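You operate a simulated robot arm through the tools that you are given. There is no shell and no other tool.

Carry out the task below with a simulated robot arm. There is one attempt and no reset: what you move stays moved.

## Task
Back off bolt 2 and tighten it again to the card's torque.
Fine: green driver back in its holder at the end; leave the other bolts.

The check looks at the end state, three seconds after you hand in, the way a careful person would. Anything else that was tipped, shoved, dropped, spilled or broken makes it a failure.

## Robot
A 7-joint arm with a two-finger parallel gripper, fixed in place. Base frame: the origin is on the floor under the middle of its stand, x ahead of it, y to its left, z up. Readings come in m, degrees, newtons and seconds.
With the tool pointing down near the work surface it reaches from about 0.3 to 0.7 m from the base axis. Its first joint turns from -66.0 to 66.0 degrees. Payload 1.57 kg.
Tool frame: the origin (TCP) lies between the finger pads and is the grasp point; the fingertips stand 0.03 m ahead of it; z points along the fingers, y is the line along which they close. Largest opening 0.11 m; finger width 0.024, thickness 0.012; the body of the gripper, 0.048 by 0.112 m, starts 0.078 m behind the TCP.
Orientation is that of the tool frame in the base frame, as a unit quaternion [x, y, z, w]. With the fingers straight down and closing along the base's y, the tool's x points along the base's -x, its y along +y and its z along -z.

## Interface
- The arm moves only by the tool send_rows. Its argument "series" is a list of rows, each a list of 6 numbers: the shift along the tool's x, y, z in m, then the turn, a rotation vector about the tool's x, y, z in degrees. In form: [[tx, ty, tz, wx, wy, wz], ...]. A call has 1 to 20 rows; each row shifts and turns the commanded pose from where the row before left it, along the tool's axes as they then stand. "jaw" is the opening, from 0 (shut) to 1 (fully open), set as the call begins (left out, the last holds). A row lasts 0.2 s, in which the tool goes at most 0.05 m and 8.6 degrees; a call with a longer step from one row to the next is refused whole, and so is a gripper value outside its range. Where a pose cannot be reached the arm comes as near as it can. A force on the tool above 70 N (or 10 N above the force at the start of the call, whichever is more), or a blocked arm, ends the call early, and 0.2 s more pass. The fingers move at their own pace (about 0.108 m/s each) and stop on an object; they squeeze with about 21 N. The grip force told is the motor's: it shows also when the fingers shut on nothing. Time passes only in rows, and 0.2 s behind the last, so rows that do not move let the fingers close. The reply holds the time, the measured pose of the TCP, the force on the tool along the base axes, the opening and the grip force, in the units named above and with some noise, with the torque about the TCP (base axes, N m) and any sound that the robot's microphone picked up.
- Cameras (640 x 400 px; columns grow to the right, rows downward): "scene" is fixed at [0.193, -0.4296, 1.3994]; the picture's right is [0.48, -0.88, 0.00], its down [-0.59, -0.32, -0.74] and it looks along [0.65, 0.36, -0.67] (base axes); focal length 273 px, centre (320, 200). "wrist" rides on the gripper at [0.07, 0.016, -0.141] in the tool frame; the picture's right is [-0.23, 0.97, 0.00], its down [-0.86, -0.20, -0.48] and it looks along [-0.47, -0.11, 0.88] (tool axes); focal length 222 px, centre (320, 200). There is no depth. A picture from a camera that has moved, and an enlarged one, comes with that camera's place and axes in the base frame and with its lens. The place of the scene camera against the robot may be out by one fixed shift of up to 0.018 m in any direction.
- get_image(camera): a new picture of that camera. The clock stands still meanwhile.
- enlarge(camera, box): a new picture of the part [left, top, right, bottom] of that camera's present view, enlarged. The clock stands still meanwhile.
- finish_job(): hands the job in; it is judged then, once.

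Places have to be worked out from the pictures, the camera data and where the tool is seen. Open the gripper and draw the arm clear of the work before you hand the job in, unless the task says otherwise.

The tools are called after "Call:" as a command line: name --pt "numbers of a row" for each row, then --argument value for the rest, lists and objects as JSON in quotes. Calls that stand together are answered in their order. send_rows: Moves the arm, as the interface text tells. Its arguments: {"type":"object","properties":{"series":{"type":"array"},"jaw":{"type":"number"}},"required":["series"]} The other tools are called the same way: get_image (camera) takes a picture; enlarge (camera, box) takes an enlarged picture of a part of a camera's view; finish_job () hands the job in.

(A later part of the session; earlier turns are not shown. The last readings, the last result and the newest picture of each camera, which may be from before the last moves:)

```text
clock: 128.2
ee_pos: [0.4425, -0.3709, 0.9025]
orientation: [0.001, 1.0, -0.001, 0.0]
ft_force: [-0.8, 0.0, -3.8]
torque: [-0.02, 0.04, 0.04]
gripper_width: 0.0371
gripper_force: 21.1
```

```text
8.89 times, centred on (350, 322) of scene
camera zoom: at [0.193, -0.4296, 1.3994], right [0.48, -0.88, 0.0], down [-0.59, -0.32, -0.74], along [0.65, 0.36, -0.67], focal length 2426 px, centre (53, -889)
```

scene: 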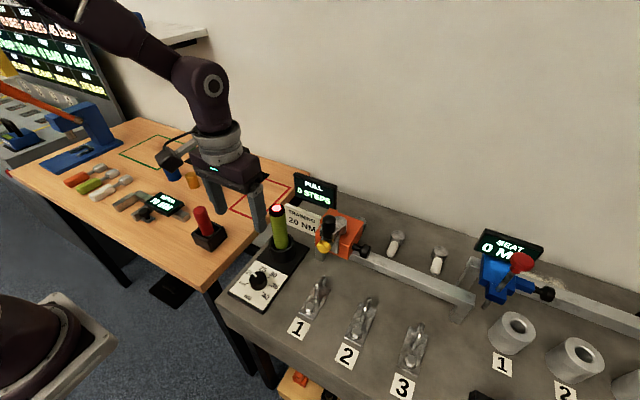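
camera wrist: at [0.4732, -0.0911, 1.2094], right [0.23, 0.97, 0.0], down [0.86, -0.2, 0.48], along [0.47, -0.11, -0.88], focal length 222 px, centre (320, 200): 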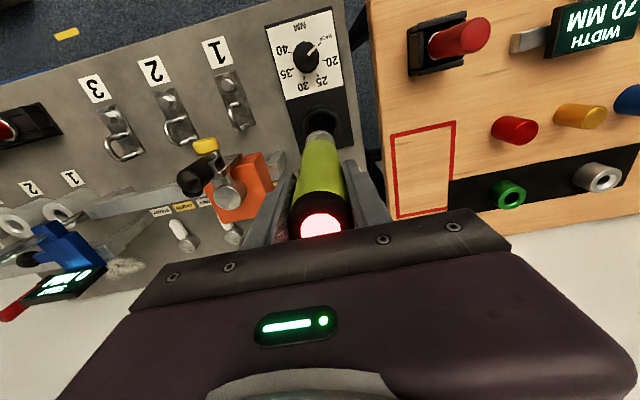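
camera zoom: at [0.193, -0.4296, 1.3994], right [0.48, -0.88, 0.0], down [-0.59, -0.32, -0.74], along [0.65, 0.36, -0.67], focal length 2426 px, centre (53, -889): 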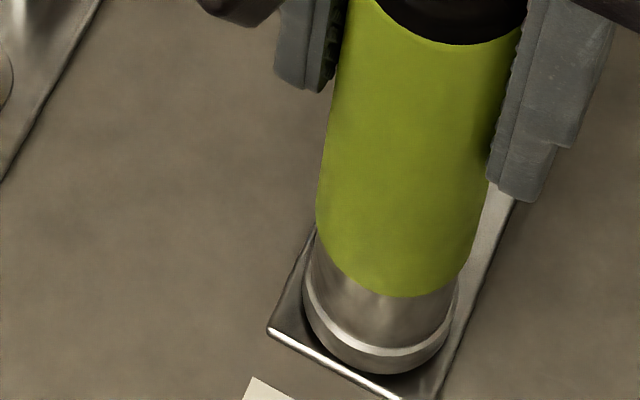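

No contact yet. I shift 1 mm in +x to stay centred and continue down.

Call:
send_rows --pt "-0.001 0 0.0015 0 0 0" --pt "0 0 0.0015 0 0 0" --pt "0 0 0 0 0 0"

Call:
enlarge --camera "wrist" --box '[240, 120, 400, 240]'

Call:
enlarge --camera "scene" --box '[325, 300, 375, 345]'

```text
clock: 129.0
ee_pos: [0.444, -0.3711, 0.8997]
orientation: [0.001, 1.0, -0.002, 0.001]
ft_force: [-0.5, -0.3, 16.6]
torque: [0.12, -0.02, 0.0]
gripper_width: 0.0369
gripper_force: 21.1
```

```text
3.33 times, centred on (320, 180) of wrist
camera zoom: at [0.3754, -0.3545, 1.0411], right [0.23, 0.97, 0.0], down [0.85, -0.2, 0.48], along [0.47, -0.11, -0.88], focal length 740 px, centre (320, 267)
```

zoom: 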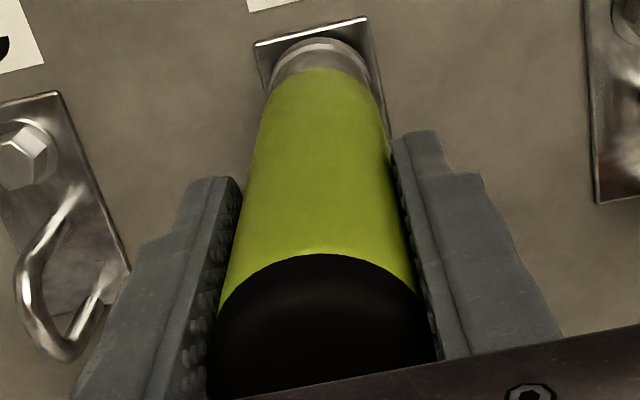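

```text
8.89 times, centred on (350, 322) of scene
camera zoom: at [0.1927, -0.4294, 1.3995], right [0.48, -0.88, 0.0], down [-0.59, -0.32, -0.74], along [0.65, 0.36, -0.67], focal length 2426 px, centre (53, -889)
```

zoom: 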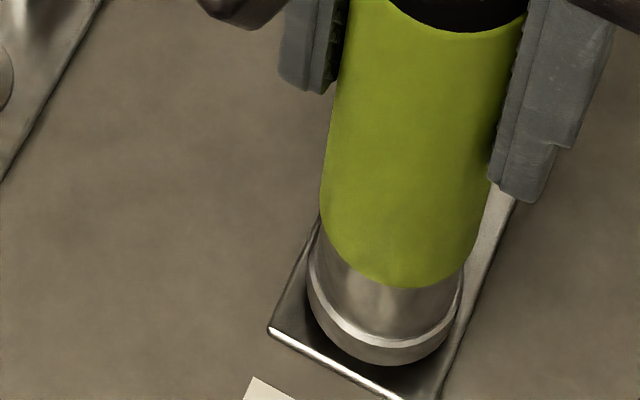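

On contact the lamp went out and the driver was pushed up several millimetres, so a run is under way. I hold still for a second and look again.

Call:
send_rows --pt "0 0 0 0 0 0" --pt "0 0 0 0 0 0" --pt "0 0 0 0 0 0"

Call:
enlarge --camera "wrist" --box '[240, 120, 400, 240]'

Call:
enlarge --camera "scene" --box '[325, 300, 375, 345]'

```text
clock: 129.8
ee_pos: [0.4434, -0.37, 0.9001]
orientation: [0.0, 1.0, -0.001, 0.0]
ft_force: [0.7, -2.9, 17.0]
torque: [-0.23, -0.04, 0.03]
gripper_width: 0.0371
gripper_force: 21.3
```

```text
3.33 times, centred on (320, 180) of wrist
camera zoom: at [0.3753, -0.3544, 1.0408], right [0.23, 0.97, 0.0], down [0.85, -0.2, 0.48], along [0.47, -0.11, -0.88], focal length 740 px, centre (320, 267)
```

zoom: 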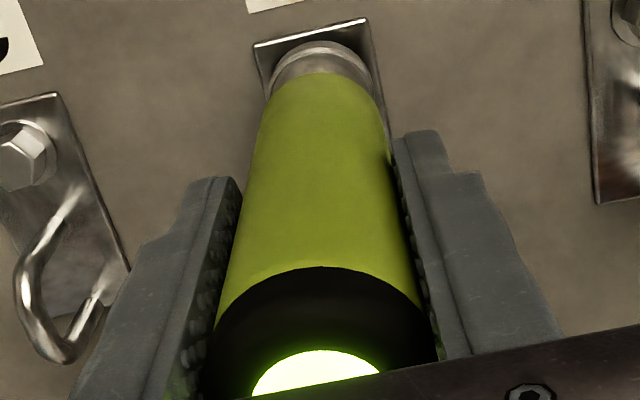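

```text
8.89 times, centred on (350, 322) of scene
camera zoom: at [0.1927, -0.4294, 1.3995], right [0.48, -0.88, 0.0], down [-0.59, -0.32, -0.74], along [0.65, 0.36, -0.67], focal length 2426 px, centre (53, -889)
```

zoom: 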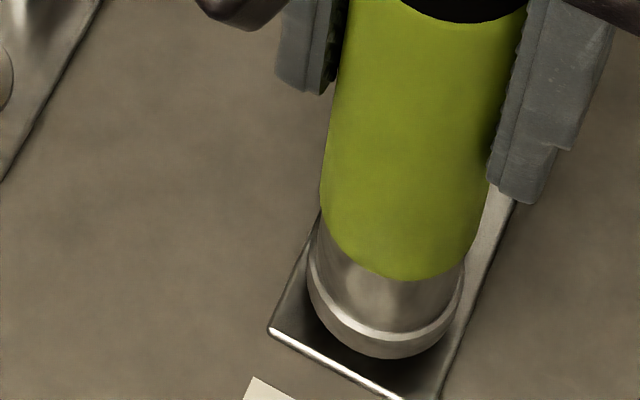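

The lamp is green: the powered driver backs the bolt off on pressing alone, no turning needed. I lift off straight away and confirm the bolt is raised.

Call:
send_rows --pt "0 0 -0.02 0 0 0" --pt "0 0 -0.03 0 0 0" --pt "0 0 -0.04 0 0 0" --pt "0 0 0 0 0 0"

Call:
enlarge --camera "scene" --box '[325, 300, 375, 345]'

Call:
enlarge --camera "wrist" --box '[240, 120, 400, 240]'

```text
clock: 130.8
ee_pos: [0.443, -0.3699, 0.99]
orientation: [0.0, 1.0, -0.001, 0.0]
ft_force: [-0.1, 0.5, -4.4]
torque: [-0.02, 0.0, 0.0]
gripper_width: 0.0371
gripper_force: 21.4
```

```text
8.89 times, centred on (350, 322) of scene
camera zoom: at [0.193, -0.4296, 1.3994], right [0.48, -0.88, 0.0], down [-0.59, -0.32, -0.74], along [0.65, 0.36, -0.67], focal length 2426 px, centre (53, -889)
```

zoom: 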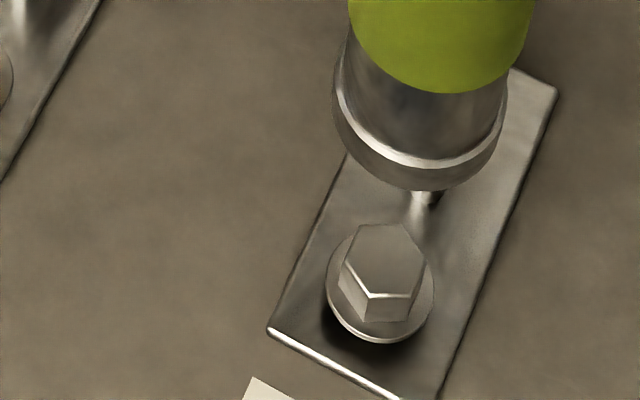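

```text
3.33 times, centred on (320, 180) of wrist
camera zoom: at [0.3756, -0.3541, 1.1312], right [0.23, 0.97, 0.0], down [0.86, -0.2, 0.48], along [0.47, -0.11, -0.88], focal length 740 px, centre (320, 267)
```

zoom: 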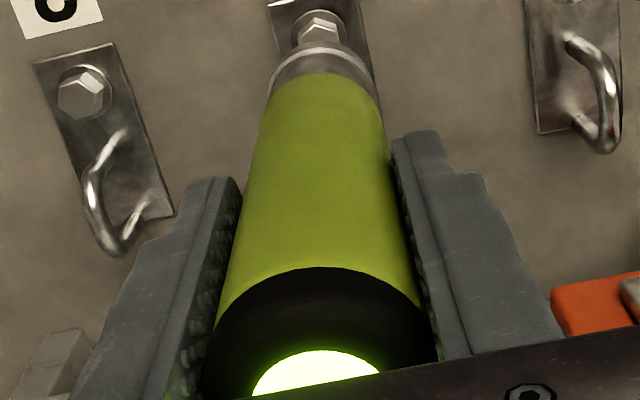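

Bolt 2 is raised with its shadow gap, exactly as after the first back-off, and the lamp is green. I return the driver to its holder.

Call:
send_rows --pt "0 0 -0.035 0 0 0" --pt "0 0 -0.03 0 0 0" --pt "0 0.044 0 0 0 0" --pt "0 0.044 0 0 0 0" --pt "0 0.044 0 0 0 0" --pt "0 0.044 0 0 0 0" --pt "0 0.044 0 0 0 0" --pt "0 0.0443 0 0 0 0" --pt "-0.034 0 0 0 0 0" --pt "-0.034 0 0 0 0 0" --pt "-0.032 0 0 0 0 0" --pt "0 0 0 0 0 0"

Call:
enlarge --camera "wrist" --box '[270, 90, 370, 170]'

```text
clock: 133.4
ee_pos: [0.5445, -0.1061, 1.0546]
orientation: [0.0, 1.0, 0.0, 0.0]
ft_force: [0.6, -0.1, -4.5]
torque: [0.01, -0.01, 0.01]
gripper_width: 0.037
gripper_force: 21.4
```

```text
5.00 times, centred on (320, 130) of wrist
camera zoom: at [0.4764, -0.0905, 1.1953], right [0.23, 0.97, 0.0], down [0.86, -0.2, 0.48], along [0.47, -0.11, -0.88], focal length 1111 px, centre (320, 550)
```

zoom: 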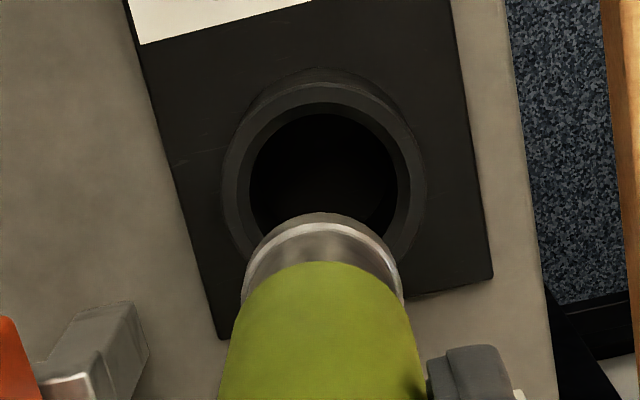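

Aligned over the cup. I lower most of the way, then approach the bottom in small steps.

Call:
send_rows --pt "0 0 0.03 0 0 0" --pt "0 0 0.03 0 0 0" --pt "0 0 0.03 0 0 0" --pt "0 0 0.03 0 0 0" --pt "0 0 0.02 0 0 0" --pt "0 0 0.01 0 0 0" --pt "0 0 0 0 0 0"

Call:
send_rows --pt "0 0 0.003 0 0 0" --pt "0 0 0.002 0 0 0" --pt "0 0 0 0 0 0"

```text
clock: 135.0
ee_pos: [0.5442, -0.1061, 0.9035]
orientation: [0.0, 1.0, 0.0, 0.0]
ft_force: [0.4, -0.7, -5.3]
torque: [0.0, -0.01, -0.01]
gripper_width: 0.0372
gripper_force: 20.7
```

```text
clock: 135.8
ee_pos: [0.5439, -0.1069, 0.8986]
orientation: [0.001, 1.0, -0.001, 0.0]
ft_force: [0.0, -0.3, -4.2]
torque: [0.0, 0.0, 0.02]
gripper_width: 0.0372
gripper_force: 20.8
```

Call:
send_rows --pt "0 0 0.002 0 0 0" --pt "0 0 0.002 0 0 0" --pt "0 0 0 0 0 0"

Call:
send_rows --pt "0 0 0.0015 0 0 0" --pt "0 0 0 0 0 0"

```text
clock: 136.6
ee_pos: [0.5426, -0.1064, 0.8943]
orientation: [0.0, 1.0, 0.0, 0.0]
ft_force: [-0.9, 0.6, 0.3]
torque: [0.06, 0.03, 0.05]
gripper_width: 0.0372
gripper_force: 21.3
```

```text
clock: 137.2
ee_pos: [0.5445, -0.1055, 0.894]
orientation: [0.0, 1.0, -0.001, 0.0]
ft_force: [-1.9, 3.1, 15.9]
torque: [0.45, -0.14, 0.04]
gripper_width: 0.0374
gripper_force: 20.9
```

The driver has reached the bottom (contact at 0.894). I ease up, open, rise and move across to the knob, pre-turned counter-clockwise.

Call:
send_rows --pt "0 0 -0.001 0 0 0" --pt "0 0 0 0 0 0"

Call:
send_rows --pt "0 0 0 0 0 0" --pt "0 0 0 0 0 0" --pt "0 0 0 0 0 0" --pt "0 0 -0.03 0 0 0" --pt "0 0 -0.04 0 0 0" --pt "0 0 -0.04 0 0 0" --pt "0 0 -0.025 0 0 0" --pt "0.036 0 0 0 0 0" --pt "0.036 0 0 0 0 0" --pt "0.0335 0.0008 0 0 0 0" --pt "0 0 0 0 0 0" --jaw 0.8

Call:
enlarge --camera "scene" --box '[220, 170, 340, 320]'

```text
clock: 137.8
ee_pos: [0.5437, -0.1068, 0.8945]
orientation: [0.0, 1.0, -0.001, 0.0]
ft_force: [3.0, 0.0, 4.1]
torque: [0.08, -0.49, 0.0]
gripper_width: 0.0373
gripper_force: 20.7
```

```text
clock: 140.2
ee_pos: [0.4359, -0.1064, 1.0304]
orientation: [-0.001, 1.0, 0.0, 0.0]
ft_force: [0.6, 0.1, -0.3]
torque: [0.0, 0.03, 0.0]
gripper_width: 0.088
gripper_force: 0.1
```

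```text
2.67 times, centred on (280, 245) of scene
camera zoom: at [0.1929, -0.4296, 1.3994], right [0.48, -0.88, 0.0], down [-0.59, -0.32, -0.74], along [0.65, 0.36, -0.67], focal length 728 px, centre (427, 80)
```

zoom: 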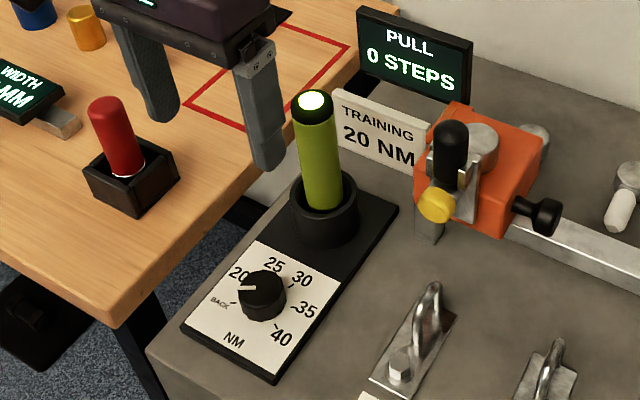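

The driver is upright in the cup with the green lamp; knob still at BACK. I descend over the knob for the turn to 20.

Call:
send_rows --pt "-0.002 0.001 0.04 0 0 -8" --pt "0 0 0.045 0 0 -8" --pt "0 0 0.045 0 0 -8" --pt "0 0 0.04 0 0 0" --pt "0 0 0.02 0 0 0" --pt "0 0 0 0 0 0" --jaw 0.8

Call:
enlarge --camera "wrist" --box '[240, 110, 400, 210]'

```text
clock: 141.6
ee_pos: [0.4402, -0.1038, 0.8407]
orientation: [-0.208, 0.978, 0.0, 0.0]
ft_force: [0.5, 0.1, -0.4]
torque: [0.01, 0.06, 0.02]
gripper_width: 0.0879
gripper_force: 0.0
```

```text
4.00 times, centred on (320, 160) of wrist
camera zoom: at [0.3707, -0.1175, 0.9814], right [-0.19, 0.98, 0.0], down [0.86, 0.17, 0.48], along [0.47, 0.09, -0.88], focal length 888 px, centre (320, 360)
```

zoom: 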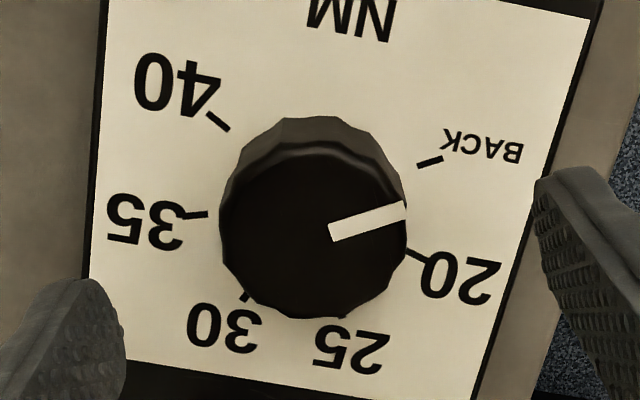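

The knob is about 2 mm off the finger midline; I correct and then lower, close and turn 48° clockwise to 20.

Call:
send_rows --pt "0.0018 -0.0017 0.012 0 0 0" --pt "0 0 0.013 0 0 0" --pt "0 0 0.008 0 0 0" --pt "0 0 0 0 0 0" --jaw 0.8

Call:
send_rows --pt "0 0 0 0 0 0" --pt "0 0 0 0 0 0" --pt "0 0 0 0 0 0" --jaw 0.2

Call:
send_rows --pt "0 0 0 0 0 6" --pt "0 0 0 0 0 6" --pt "0 0 0 0 0 6" --pt "0 0 0 0 0 6" --pt "0 0 0 0 0 6" --pt "0 0 0 0 0 6" --pt "0 0 0 0 0 6" --pt "0 0 0 0 0 6" --pt "0 0 0 0 0 0" --pt "0 0 0 0 0 0"

Call:
enlarge --camera "wrist" --box '[240, 110, 400, 210]'

```text
clock: 142.6
ee_pos: [0.4393, -0.1066, 0.8064]
orientation: [-0.208, 0.978, 0.0, 0.0]
ft_force: [-0.5, 0.3, 0.2]
torque: [0.0, 0.02, 0.0]
gripper_width: 0.0881
gripper_force: 0.1
```

```text
clock: 143.4
ee_pos: [0.4393, -0.1046, 0.8068]
orientation: [-0.209, 0.978, 0.0, -0.001]
ft_force: [-6.3, 16.2, 2.9]
torque: [0.04, -0.02, -0.02]
gripper_width: 0.0413
gripper_force: 44.8
```

```text
clock: 145.6
ee_pos: [0.4394, -0.105, 0.8062]
orientation: [0.207, 0.978, 0.0, -0.001]
ft_force: [-3.6, 26.6, -3.3]
torque: [0.34, 0.48, -0.03]
gripper_width: 0.0415
gripper_force: 44.8
```

```text
4.00 times, centred on (320, 160) of wrist
camera zoom: at [0.3835, -0.0632, 0.9483], right [0.6, 0.8, 0.0], down [0.7, -0.53, 0.48], along [0.38, -0.29, -0.88], focal length 888 px, centre (320, 360)
```

zoom: 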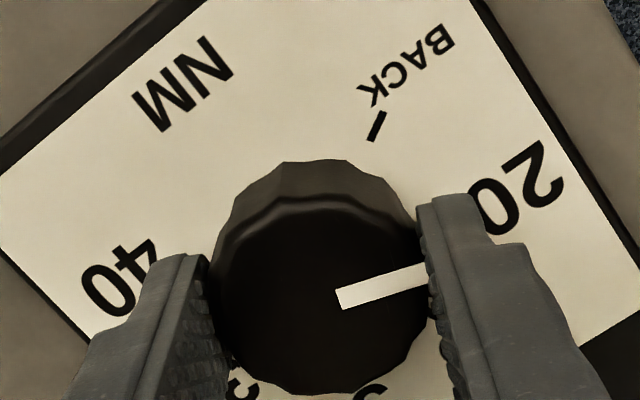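

The knob turned with the gripper. I release, rise and check the mark against the 20 tick.

Call:
send_rows --pt "0 0 0 0 0 0" --pt "0 0 0 0 0 0" --pt "0 0 -0.02 0 0 0" --pt "0 0 -0.04 0 0 0" --pt "0 0 -0.04 0 0 -8" --pt "0 0 0 0 0 -8" --pt "0 0 0 0 0 -8" --pt "0 0 0 0 0 0" --jaw 0.8

Call:
enlarge --camera "wrist" --box '[240, 80, 400, 180]'

Call:
enlarge --camera "scene" --box '[225, 250, 305, 320]'

```text
clock: 147.4
ee_pos: [0.4395, -0.1057, 0.9072]
orientation: [-0.001, 1.0, 0.0, 0.0]
ft_force: [-0.2, 0.0, 0.4]
torque: [0.01, -0.01, -0.02]
gripper_width: 0.0878
gripper_force: 0.2
```

```text
4.00 times, centred on (320, 130) of wrist
camera zoom: at [0.3718, -0.0915, 1.0489], right [0.23, 0.97, 0.0], down [0.86, -0.2, 0.48], along [0.47, -0.11, -0.88], focal length 888 px, centre (320, 480)
```

zoom: 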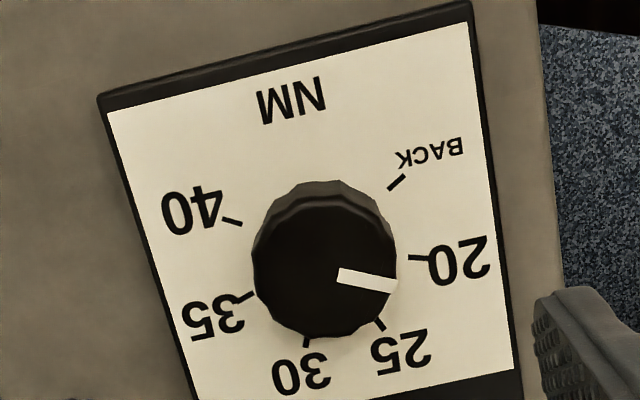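

```text
5.71 times, centred on (265, 285) of scene
camera zoom: at [0.193, -0.4296, 1.3994], right [0.48, -0.88, 0.0], down [-0.59, -0.32, -0.74], along [0.65, 0.36, -0.67], focal length 1560 px, centre (634, -286)
```

zoom: 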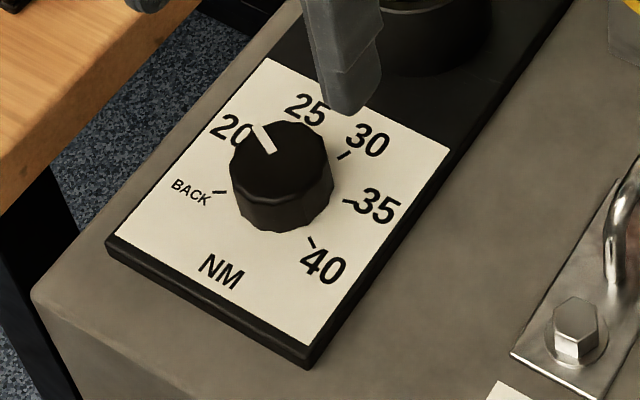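

The mark stands at about 66°, some 6° past the 20 tick towards 25. I go back down, grip the knob and turn it 6° counter-clockwise.

Call:
send_rows --pt "0.0015 0.001 0.04 0 0 0" --pt "0 0 0.04 0 0 0" --pt "0 0 0.012 0 0 0" --pt "0 0 0.006 0 0 0" --pt "0 0 0 0 0 0" --jaw 0.8

Call:
send_rows --pt "0 0 0 0 0 0" --pt "0 0 0 0 0 0" --pt "0 0 0 0 0 0" --jaw 0.2

Call:
enlarge --camera "wrist" --box '[240, 110, 400, 210]'

```text
clock: 148.6
ee_pos: [0.4379, -0.1056, 0.8071]
orientation: [0.0, 1.0, 0.001, -0.001]
ft_force: [-0.3, 0.6, -0.3]
torque: [-0.01, -0.01, -0.01]
gripper_width: 0.088
gripper_force: 0.0
```

```text
clock: 149.4
ee_pos: [0.4388, -0.104, 0.8082]
orientation: [0.0, 1.0, -0.001, 0.0]
ft_force: [0.6, 5.6, -2.9]
torque: [-0.36, -0.16, 0.0]
gripper_width: 0.0414
gripper_force: 45.3
```

```text
4.00 times, centred on (320, 160) of wrist
camera zoom: at [0.3704, -0.0896, 0.9496], right [0.23, 0.97, 0.0], down [0.86, -0.2, 0.48], along [0.47, -0.11, -0.88], focal length 888 px, centre (320, 360)
```

zoom: 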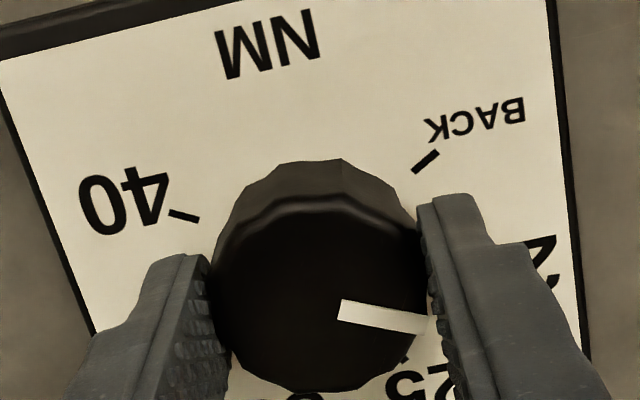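

Gripped, the mark reads about 67°. I turn counter-clockwise 5.5° and re-measure.

Call:
send_rows --pt "0 0 0 0 0 -2" --pt "0 0 0 0 0 -2" --pt "0 0 0 0 0 -1.5" --pt "0 0 0 0 0 0" --pt "0 0 0 0 0 0"

Call:
send_rows --pt "0 0 0 0 0 0" --pt "0 0 0 0 0 0" --pt "0 0 -0.02 0 0 0" --pt "0 0 -0.04 0 0 0" --pt "0 0 -0.04 0 0 5.5" --pt "0 0 0 0 0 0" --jaw 0.8

Call:
enlarge --camera "wrist" --box '[240, 80, 400, 180]'

Call:
enlarge --camera "scene" --box '[225, 250, 305, 320]'

```text
clock: 150.6
ee_pos: [0.4399, -0.1046, 0.8088]
orientation: [-0.047, 0.999, 0.0, 0.0]
ft_force: [2.9, 11.4, -31.2]
torque: [-0.23, -0.66, -0.04]
gripper_width: 0.0414
gripper_force: 45.2
```

```text
clock: 152.0
ee_pos: [0.4382, -0.1041, 0.9085]
orientation: [0.0, 1.0, 0.001, 0.001]
ft_force: [-0.7, 0.1, 0.2]
torque: [-0.02, -0.03, 0.01]
gripper_width: 0.088
gripper_force: 0.1
```

```text
4.00 times, centred on (320, 130) of wrist
camera zoom: at [0.369, -0.0892, 1.0502], right [0.23, 0.97, 0.0], down [0.85, -0.2, 0.48], along [0.47, -0.11, -0.88], focal length 888 px, centre (320, 480)
```

zoom: 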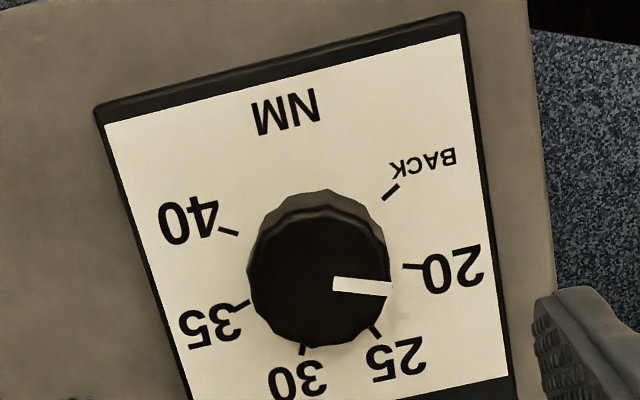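

```text
5.71 times, centred on (265, 285) of scene
camera zoom: at [0.193, -0.4296, 1.3994], right [0.48, -0.88, 0.0], down [-0.59, -0.32, -0.74], along [0.65, 0.36, -0.67], focal length 1560 px, centre (634, -286)
```

zoom: 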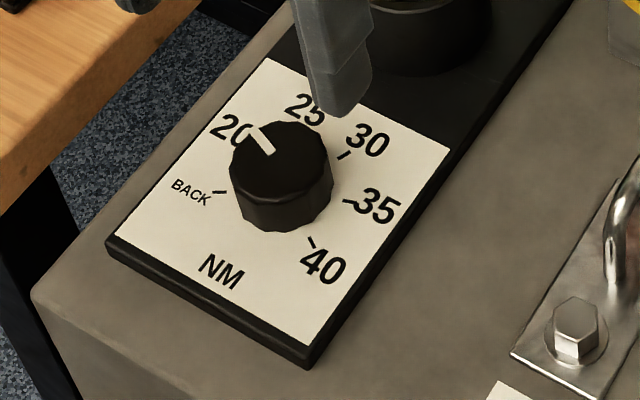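

The mark now looks as at the start. I enlarge further to measure the angle more exactly.

Call:
enlarge --camera "wrist" --box '[290, 105, 360, 165]'

Call:
enlarge --camera "scene" --box '[245, 262, 275, 292]'

```text
6.67 times, centred on (325, 135) of wrist
camera zoom: at [0.369, -0.0892, 1.0502], right [0.23, 0.97, 0.0], down [0.85, -0.2, 0.48], along [0.47, -0.11, -0.88], focal length 1481 px, centre (287, 633)
```

zoom: 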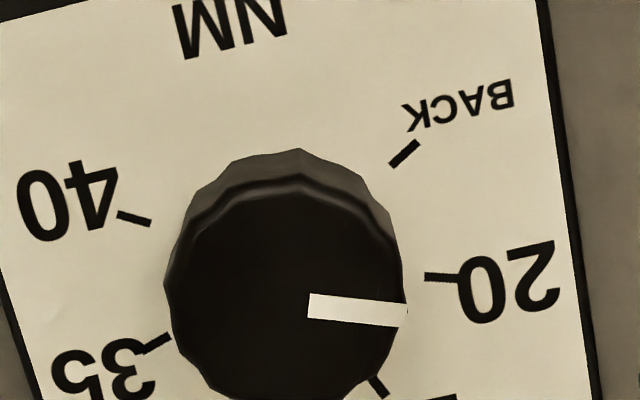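

```text
13.33 times, centred on (260, 277) of scene
camera zoom: at [0.193, -0.4296, 1.3994], right [0.48, -0.88, 0.0], down [-0.59, -0.32, -0.74], along [0.65, 0.36, -0.67], focal length 3639 px, centre (1120, -827)
```

zoom: 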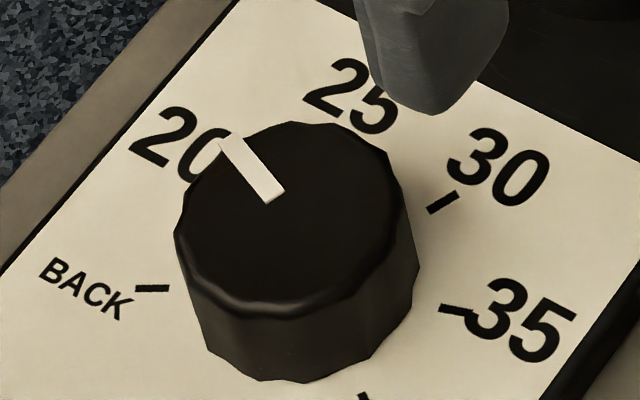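

The mark measures 71.5° against the tick's 72-73°, so the dial is on 20. I go up and over the driver again.

Call:
send_rows --pt "0 0 -0.04 0 0 0" --pt "0 0 -0.045 0 0 0" --pt "0 0 -0.04 0 0 0" --pt "-0.036 -0.001 0 0 0 0" --pt "-0.036 -0.001 0 0 0 0" --pt "-0.033 0 0 0 0 0" --pt "0 0 0 0 0 0" --jaw 0.8

Call:
enlarge --camera "wrist" --box '[240, 100, 400, 200]'

```text
clock: 153.6
ee_pos: [0.5429, -0.1077, 1.0344]
orientation: [0.0, 1.0, 0.0, 0.0]
ft_force: [0.1, 0.4, 0.0]
torque: [-0.02, 0.01, -0.03]
gripper_width: 0.0881
gripper_force: 0.1
```

```text
4.00 times, centred on (320, 150) of wrist
camera zoom: at [0.4747, -0.0928, 1.1757], right [0.23, 0.97, 0.0], down [0.86, -0.2, 0.48], along [0.47, -0.11, -0.88], focal length 888 px, centre (320, 400)
```

zoom: 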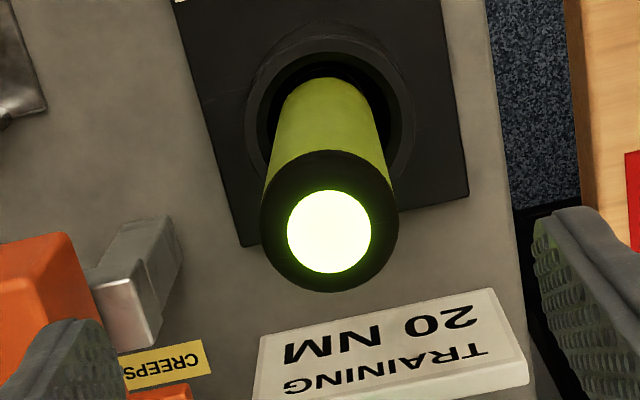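

The driver is about 2 mm in +y of the tool. I correct, descend to 0.905, grip, and lift.

Call:
send_rows --pt "-0.0003 0.0018 0.03 0 0 0" --pt "0 0 0.035 0 0 0" --pt "0 0 0.035 0 0 0" --pt "0 0 0.0295 0 0 0" --pt "0 0 0 0 0 0" --jaw 0.8

Call:
send_rows --pt "0 0 0 0 0 0" --pt "0 0 0 0 0 0" --pt "0 0 0 0 0 0" --jaw 0.15

Call:
send_rows --pt "0 0 -0.015 0 0 0" --pt "0 0 -0.035 0 0 0" --pt "0 0 -0.04 0 0 0" --pt "0 0 -0.04 0 0 0" --pt "0 0 -0.03 0 0 0" --pt "0 0 0 0 0 0"

Call:
get_image --camera "wrist"

```text
clock: 154.8
ee_pos: [0.5399, -0.1069, 0.9045]
orientation: [0.0, 1.0, 0.0, 0.0]
ft_force: [0.1, -0.2, -0.1]
torque: [-0.03, -0.01, 0.01]
gripper_width: 0.088
gripper_force: 0.0
```

```text
clock: 155.6
ee_pos: [0.5421, -0.1073, 0.9034]
orientation: [-0.001, 1.0, 0.0, 0.0]
ft_force: [-0.6, 0.1, 0.1]
torque: [-0.06, -0.07, 0.01]
gripper_width: 0.0373
gripper_force: 21.1
```

```text
clock: 157.0
ee_pos: [0.542, -0.1066, 1.0666]
orientation: [0.0, 1.0, 0.0, 0.001]
ft_force: [-0.5, -0.6, -4.0]
torque: [-0.01, 0.01, -0.01]
gripper_width: 0.0372
gripper_force: 21.1
```

```text
taken
camera wrist: at [0.4737, -0.0901, 1.2071], right [0.23, 0.97, 0.0], down [0.86, -0.2, 0.48], along [0.47, -0.11, -0.88], focal length 222 px, centre (320, 200)
```

wrist: 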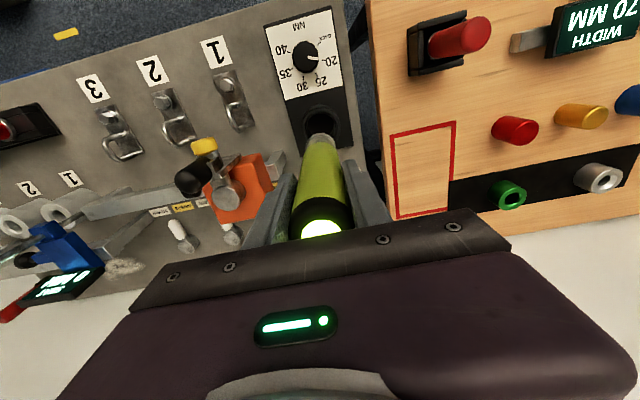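

The driver is held, dial clearly on 20, lamp green from the back-off. I carry it to bolt 2.

Call:
send_rows --pt "0.034 0 0 0 0 0" --pt "0.034 0 0 0 0 0" --pt "0.0303 0 0 0 0 0" --pt "0 -0.044 0 0 0 0" --pt "0 -0.044 0 0 0 0" --pt "0 -0.044 0 0 0 0" --pt "0 -0.044 0 0 0 0" --pt "0 -0.044 0 0 0 0" --pt "0 -0.0442 0 0 0 0" --pt "0 0 0.03 0 0 0" --pt "0 0 0.03 0 0 0" --pt "0 0 0.03 0 0 0" --pt "0 0 0 0 0 0"

Call:
enlarge --camera "wrist" --box '[280, 100, 360, 160]'

Call:
enlarge --camera "scene" --box '[325, 300, 375, 345]'

```text
clock: 159.8
ee_pos: [0.4444, -0.3702, 0.9722]
orientation: [0.0, 1.0, 0.0, 0.0]
ft_force: [0.4, -0.4, -5.0]
torque: [0.01, 0.02, -0.01]
gripper_width: 0.0371
gripper_force: 20.9
```

```text
6.67 times, centred on (320, 130) of wrist
camera zoom: at [0.3766, -0.3554, 1.1146], right [0.23, 0.97, 0.0], down [0.86, -0.2, 0.48], along [0.47, -0.11, -0.88], focal length 1481 px, centre (320, 667)
```

zoom: 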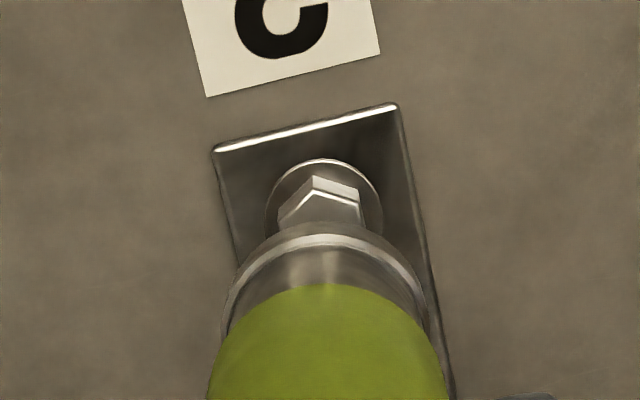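

```text
8.89 times, centred on (350, 322) of scene
camera zoom: at [0.193, -0.4296, 1.3994], right [0.48, -0.88, 0.0], down [-0.59, -0.32, -0.74], along [0.65, 0.36, -0.67], focal length 2426 px, centre (53, -889)
```

zoom: 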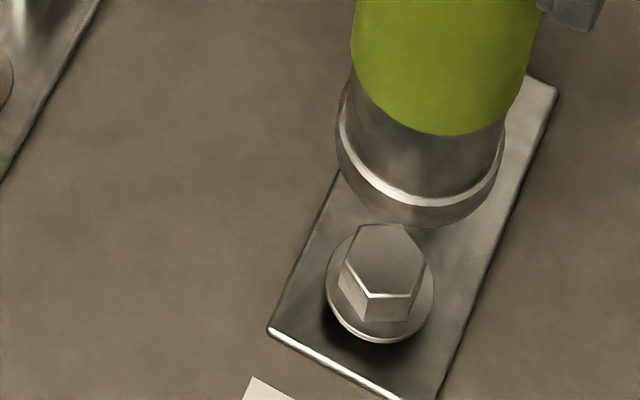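

The socket is about 1.4 mm too far in x and well aligned in y. I correct and lower to just above the raised head.

Call:
send_rows --pt "0.0014 0 0.02 0 0 0" --pt "0 0 0.02 0 0 0" --pt "0 0 0.012 0 0 0" --pt "0 0 0 0 0 0"

Call:
enlarge --camera "scene" --box '[325, 300, 375, 345]'

Call:
enlarge --camera "wrist" --box '[240, 120, 400, 240]'

```text
clock: 160.8
ee_pos: [0.4428, -0.3704, 0.9222]
orientation: [0.0, 1.0, 0.0, 0.0]
ft_force: [-1.2, 0.1, -4.6]
torque: [-0.01, 0.01, 0.0]
gripper_width: 0.0372
gripper_force: 20.5
```

```text
8.89 times, centred on (350, 322) of scene
camera zoom: at [0.193, -0.4296, 1.3994], right [0.48, -0.88, 0.0], down [-0.59, -0.32, -0.74], along [0.65, 0.36, -0.67], focal length 2426 px, centre (53, -889)
```

zoom: 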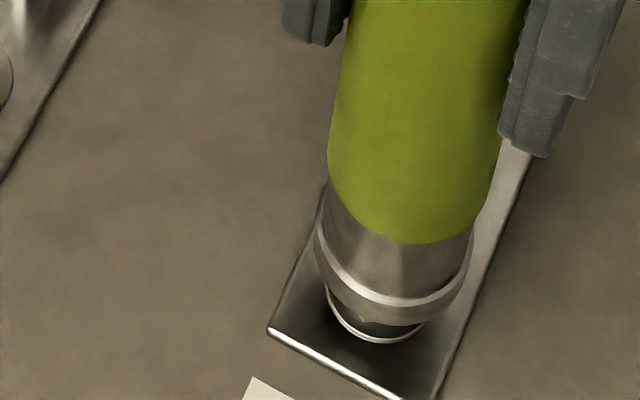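

```text
3.33 times, centred on (320, 180) of wrist
camera zoom: at [0.3748, -0.3547, 1.0638], right [0.23, 0.97, 0.0], down [0.86, -0.2, 0.48], along [0.47, -0.11, -0.88], focal length 740 px, centre (320, 267)
```

zoom: 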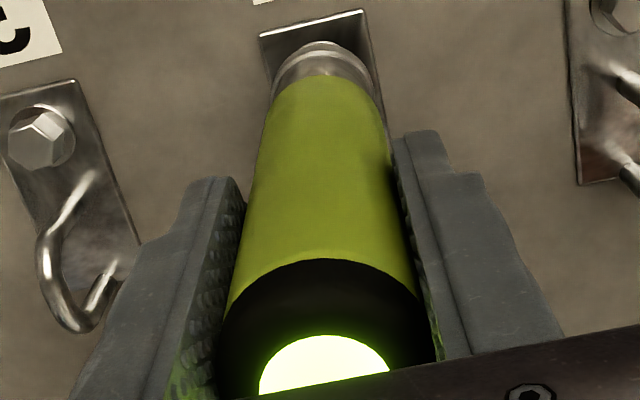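

I look at the socket's lateral position more closely before touching down.

Call:
enlarge --camera "wrist" --box '[280, 100, 360, 160]'

Call:
get_image --camera "wrist"

```text
6.67 times, centred on (320, 130) of wrist
camera zoom: at [0.3748, -0.3547, 1.0638], right [0.23, 0.97, 0.0], down [0.86, -0.2, 0.48], along [0.47, -0.11, -0.88], focal length 1481 px, centre (320, 667)
```

zoom: 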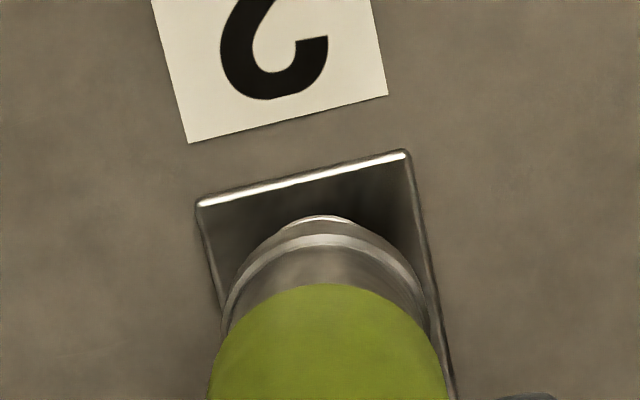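

```text
taken
camera wrist: at [0.3748, -0.3547, 1.0638], right [0.23, 0.97, 0.0], down [0.86, -0.2, 0.48], along [0.47, -0.11, -0.88], focal length 222 px, centre (320, 200)
```

wrist: 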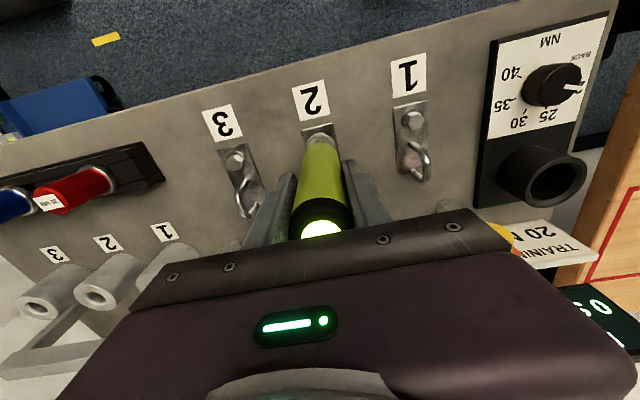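

Both views suggest the socket is about 2 mm too far in x; I shift that and look again.

Call:
send_rows --pt "0.002 -0.0003 0.004 0 0 0" --pt "0 0 0 0 0 0"

Call:
enlarge --camera "scene" --box '[325, 300, 375, 345]'

Call:
enlarge --camera "wrist" --box '[280, 100, 360, 160]'

```text
clock: 161.4
ee_pos: [0.441, -0.3701, 0.9189]
orientation: [0.0, 1.0, 0.0, 0.001]
ft_force: [0.4, -0.1, -4.0]
torque: [0.0, -0.02, 0.0]
gripper_width: 0.037
gripper_force: 20.8
```

```text
8.89 times, centred on (350, 322) of scene
camera zoom: at [0.193, -0.4296, 1.3994], right [0.48, -0.88, 0.0], down [-0.59, -0.32, -0.74], along [0.65, 0.36, -0.67], focal length 2426 px, centre (53, -889)
```

zoom: 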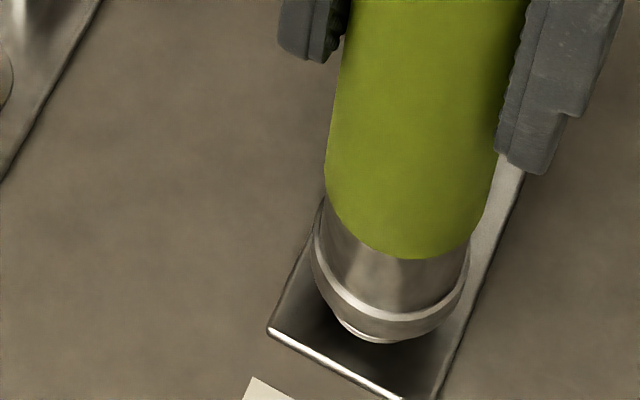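

```text
6.67 times, centred on (320, 130) of wrist
camera zoom: at [0.3732, -0.355, 1.0595], right [0.23, 0.97, 0.0], down [0.86, -0.2, 0.48], along [0.47, -0.11, -0.88], focal length 1481 px, centre (320, 667)
```

zoom: 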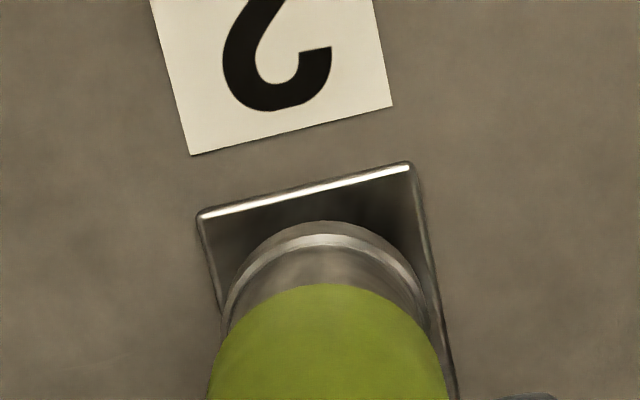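

Compared with the earlier working contacts, the rim now lies on the same line, so it is aligned. I lower in small steps and watch lamp and force.

Call:
send_rows --pt "0 0 0.003 0 0 0" --pt "0 0 0.002 0 0 0" --pt "0 0 0 0 0 0"

Call:
enlarge --camera "wrist" --box '[240, 120, 400, 240]'

Call:
enlarge --camera "scene" --box '[325, 300, 375, 345]'

```text
clock: 162.2
ee_pos: [0.4421, -0.3702, 0.9127]
orientation: [0.0, 1.0, 0.0, 0.0]
ft_force: [-0.1, 0.0, -4.2]
torque: [0.01, 0.03, -0.02]
gripper_width: 0.037
gripper_force: 21.0
```

```text
3.33 times, centred on (320, 180) of wrist
camera zoom: at [0.3732, -0.3548, 1.0547], right [0.23, 0.97, 0.0], down [0.86, -0.2, 0.48], along [0.47, -0.11, -0.88], focal length 740 px, centre (320, 267)
```

zoom: 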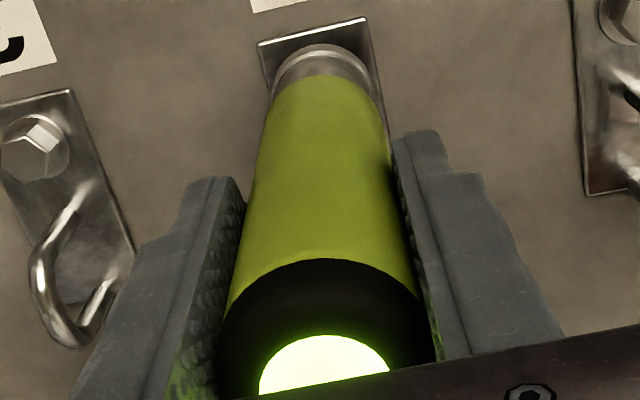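

```text
8.89 times, centred on (350, 322) of scene
camera zoom: at [0.193, -0.4296, 1.3994], right [0.48, -0.88, 0.0], down [-0.59, -0.32, -0.74], along [0.65, 0.36, -0.67], focal length 2426 px, centre (53, -889)
```

zoom: 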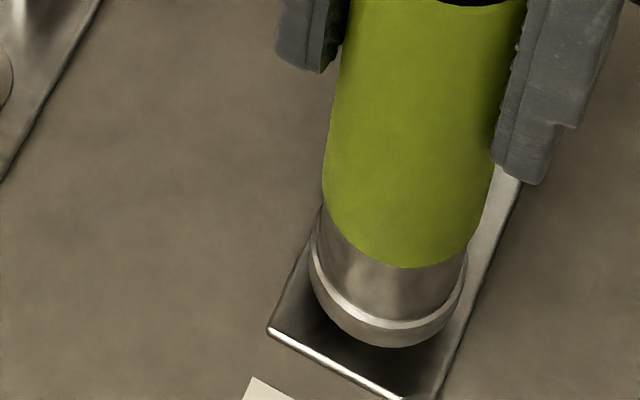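

Still green and free. I continue down 3 mm.

Call:
send_rows --pt "-0.0005 0 0.0015 0 0 0" --pt "0 0 0.0015 0 0 0" --pt "0 0 0 0 0 0"

Call:
enlarge --camera "wrist" --box '[240, 120, 400, 240]'

```text
clock: 163.0
ee_pos: [0.4429, -0.3704, 0.9099]
orientation: [-0.001, 1.0, 0.0, 0.0]
ft_force: [-0.2, -0.9, -4.9]
torque: [0.0, 0.03, 0.01]
gripper_width: 0.0374
gripper_force: 20.7
```

```text
3.33 times, centred on (320, 180) of wrist
camera zoom: at [0.3737, -0.355, 1.0517], right [0.23, 0.97, 0.0], down [0.86, -0.2, 0.48], along [0.47, -0.11, -0.88], focal length 740 px, centre (320, 267)
```

zoom: 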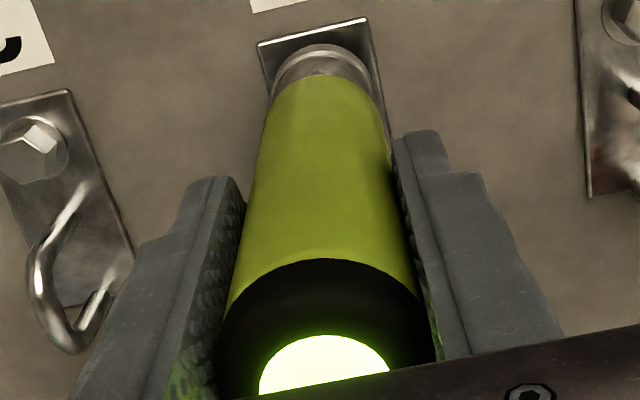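

Call:
send_rows --pt "0 0 0.0015 0 0 0" --pt "0 0 0.0015 0 0 0" --pt "0 0 0 0 0 0"

Call:
enlarge --camera "wrist" --box '[240, 120, 400, 240]'

Call:
enlarge --camera "scene" --box '[325, 300, 375, 345]'

```text
clock: 163.8
ee_pos: [0.4431, -0.3693, 0.9084]
orientation: [0.001, 1.0, 0.001, 0.0]
ft_force: [0.2, 0.0, -2.3]
torque: [0.04, -0.05, 0.02]
gripper_width: 0.037
gripper_force: 21.0
```

```text
3.33 times, centred on (320, 180) of wrist
camera zoom: at [0.3736, -0.3548, 1.0492], right [0.23, 0.97, 0.0], down [0.85, -0.2, 0.48], along [0.47, -0.11, -0.88], focal length 740 px, centre (320, 267)
```

zoom: 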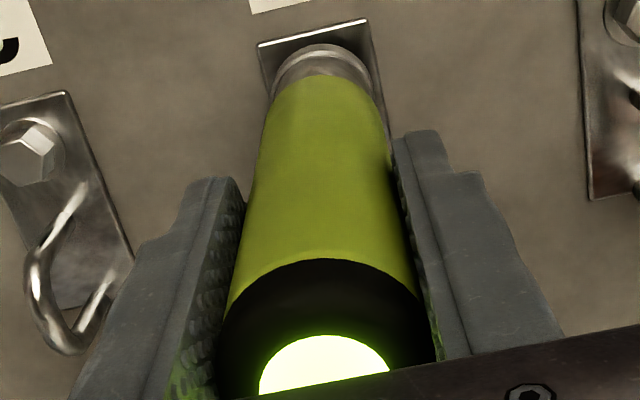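

```text
8.89 times, centred on (350, 322) of scene
camera zoom: at [0.193, -0.4296, 1.3994], right [0.48, -0.88, 0.0], down [-0.59, -0.32, -0.74], along [0.65, 0.36, -0.67], focal length 2426 px, centre (53, -889)
```

zoom: 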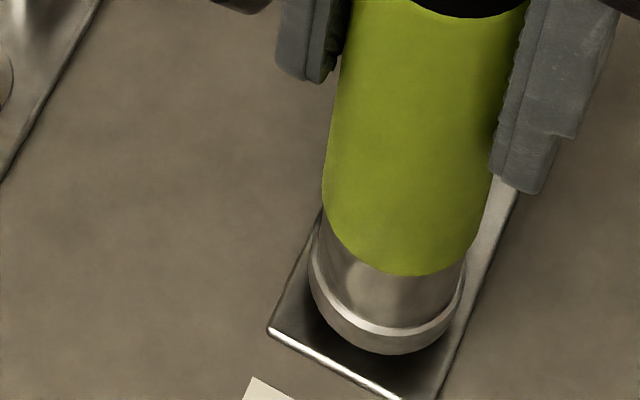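

A light first touch (force up by 2 N). I press 1.5 mm further and watch the lamp.

Call:
send_rows --pt "0 0 0.0015 0 0 0" --pt "0 0 0 0 0 0"

Call:
enlarge --camera "wrist" --box '[240, 120, 400, 240]'

Call:
enlarge --camera "scene" --box '[325, 300, 375, 345]'

```text
clock: 164.4
ee_pos: [0.4423, -0.3708, 0.9059]
orientation: [0.0, 1.0, 0.0, 0.0]
ft_force: [-0.7, -1.2, -3.4]
torque: [-0.04, 0.02, 0.03]
gripper_width: 0.0368
gripper_force: 21.0
```

```text
3.33 times, centred on (320, 180) of wrist
camera zoom: at [0.3736, -0.3548, 1.0475], right [0.23, 0.97, 0.0], down [0.86, -0.2, 0.48], along [0.47, -0.11, -0.88], focal length 740 px, centre (320, 267)
```

zoom: 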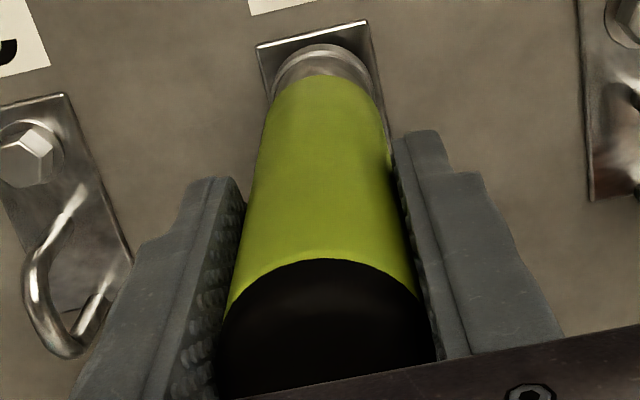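

```text
8.89 times, centred on (350, 322) of scene
camera zoom: at [0.193, -0.4296, 1.3994], right [0.48, -0.88, 0.0], down [-0.59, -0.32, -0.74], along [0.65, 0.36, -0.67], focal length 2426 px, centre (53, -889)
```

zoom: 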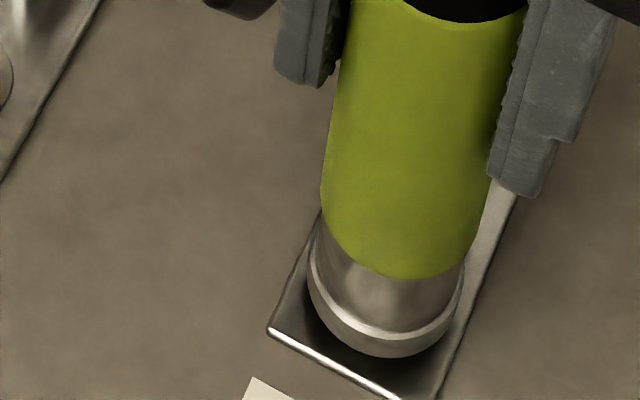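

The lamp went out: the tightening run has started. I follow down gently as the bolt runs in, checking the lamp.

Call:
send_rows --pt "0 0 0.001 0 0 0" --pt "0 0 0.001 0 0 0" --pt "0 0 0 0 0 0"

Call:
enlarge --camera "wrist" --box '[240, 120, 400, 240]'

Call:
enlarge --camera "scene" --box '[325, 300, 375, 345]'

```text
clock: 165.2
ee_pos: [0.4419, -0.3691, 0.9035]
orientation: [0.001, 1.0, 0.001, 0.0]
ft_force: [0.4, 0.2, -2.9]
torque: [-0.01, -0.02, -0.02]
gripper_width: 0.0372
gripper_force: 21.3
```

```text
3.33 times, centred on (320, 180) of wrist
camera zoom: at [0.373, -0.3549, 1.0451], right [0.23, 0.97, 0.0], down [0.86, -0.2, 0.48], along [0.47, -0.11, -0.88], focal length 740 px, centre (320, 267)
```

zoom: 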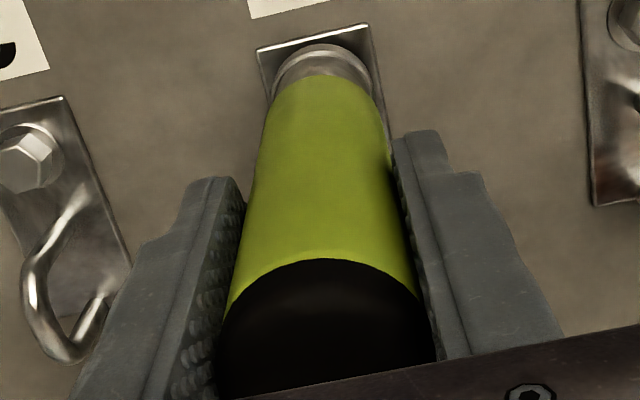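

```text
8.89 times, centred on (350, 322) of scene
camera zoom: at [0.193, -0.4296, 1.3994], right [0.48, -0.88, 0.0], down [-0.59, -0.32, -0.74], along [0.65, 0.36, -0.67], focal length 2426 px, centre (53, -889)
```

zoom: 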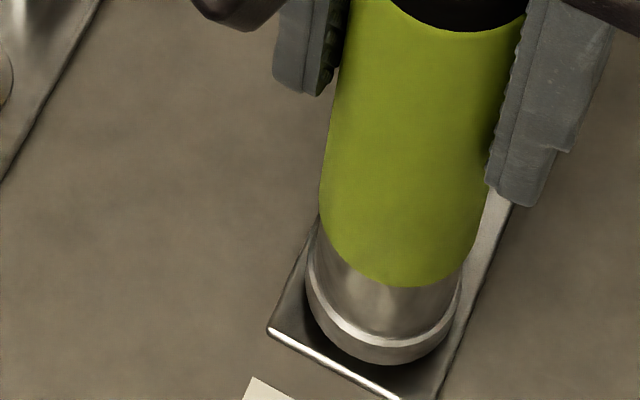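

Lamp still out, light contact. I keep following down at about 2.5 mm per half second.

Call:
send_rows --pt "-0.0005 0 0.001 0 0 0" --pt "0 0 0.001 0 0 0" --pt "0 0 0 0 0 0"

Call:
enlarge --camera "wrist" --box '[240, 120, 400, 240]'

```text
clock: 166.0
ee_pos: [0.4432, -0.3705, 0.9021]
orientation: [0.0, 1.0, 0.0, 0.001]
ft_force: [-2.8, 2.7, 16.1]
torque: [0.4, 0.11, 0.03]
gripper_width: 0.0373
gripper_force: 20.7
```

```text
3.33 times, centred on (320, 180) of wrist
camera zoom: at [0.3735, -0.3547, 1.0443], right [0.23, 0.97, 0.0], down [0.85, -0.2, 0.48], along [0.47, -0.11, -0.88], focal length 740 px, centre (320, 267)
```

zoom: 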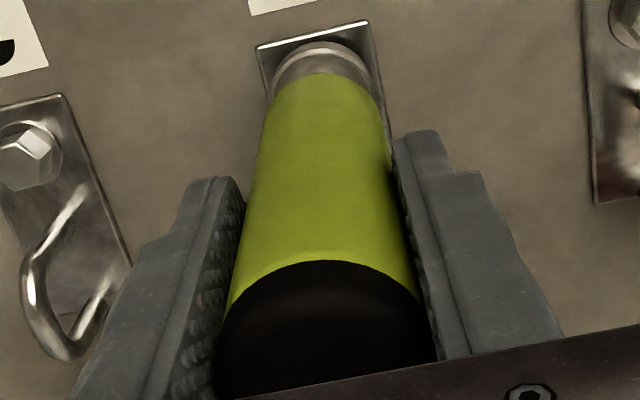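

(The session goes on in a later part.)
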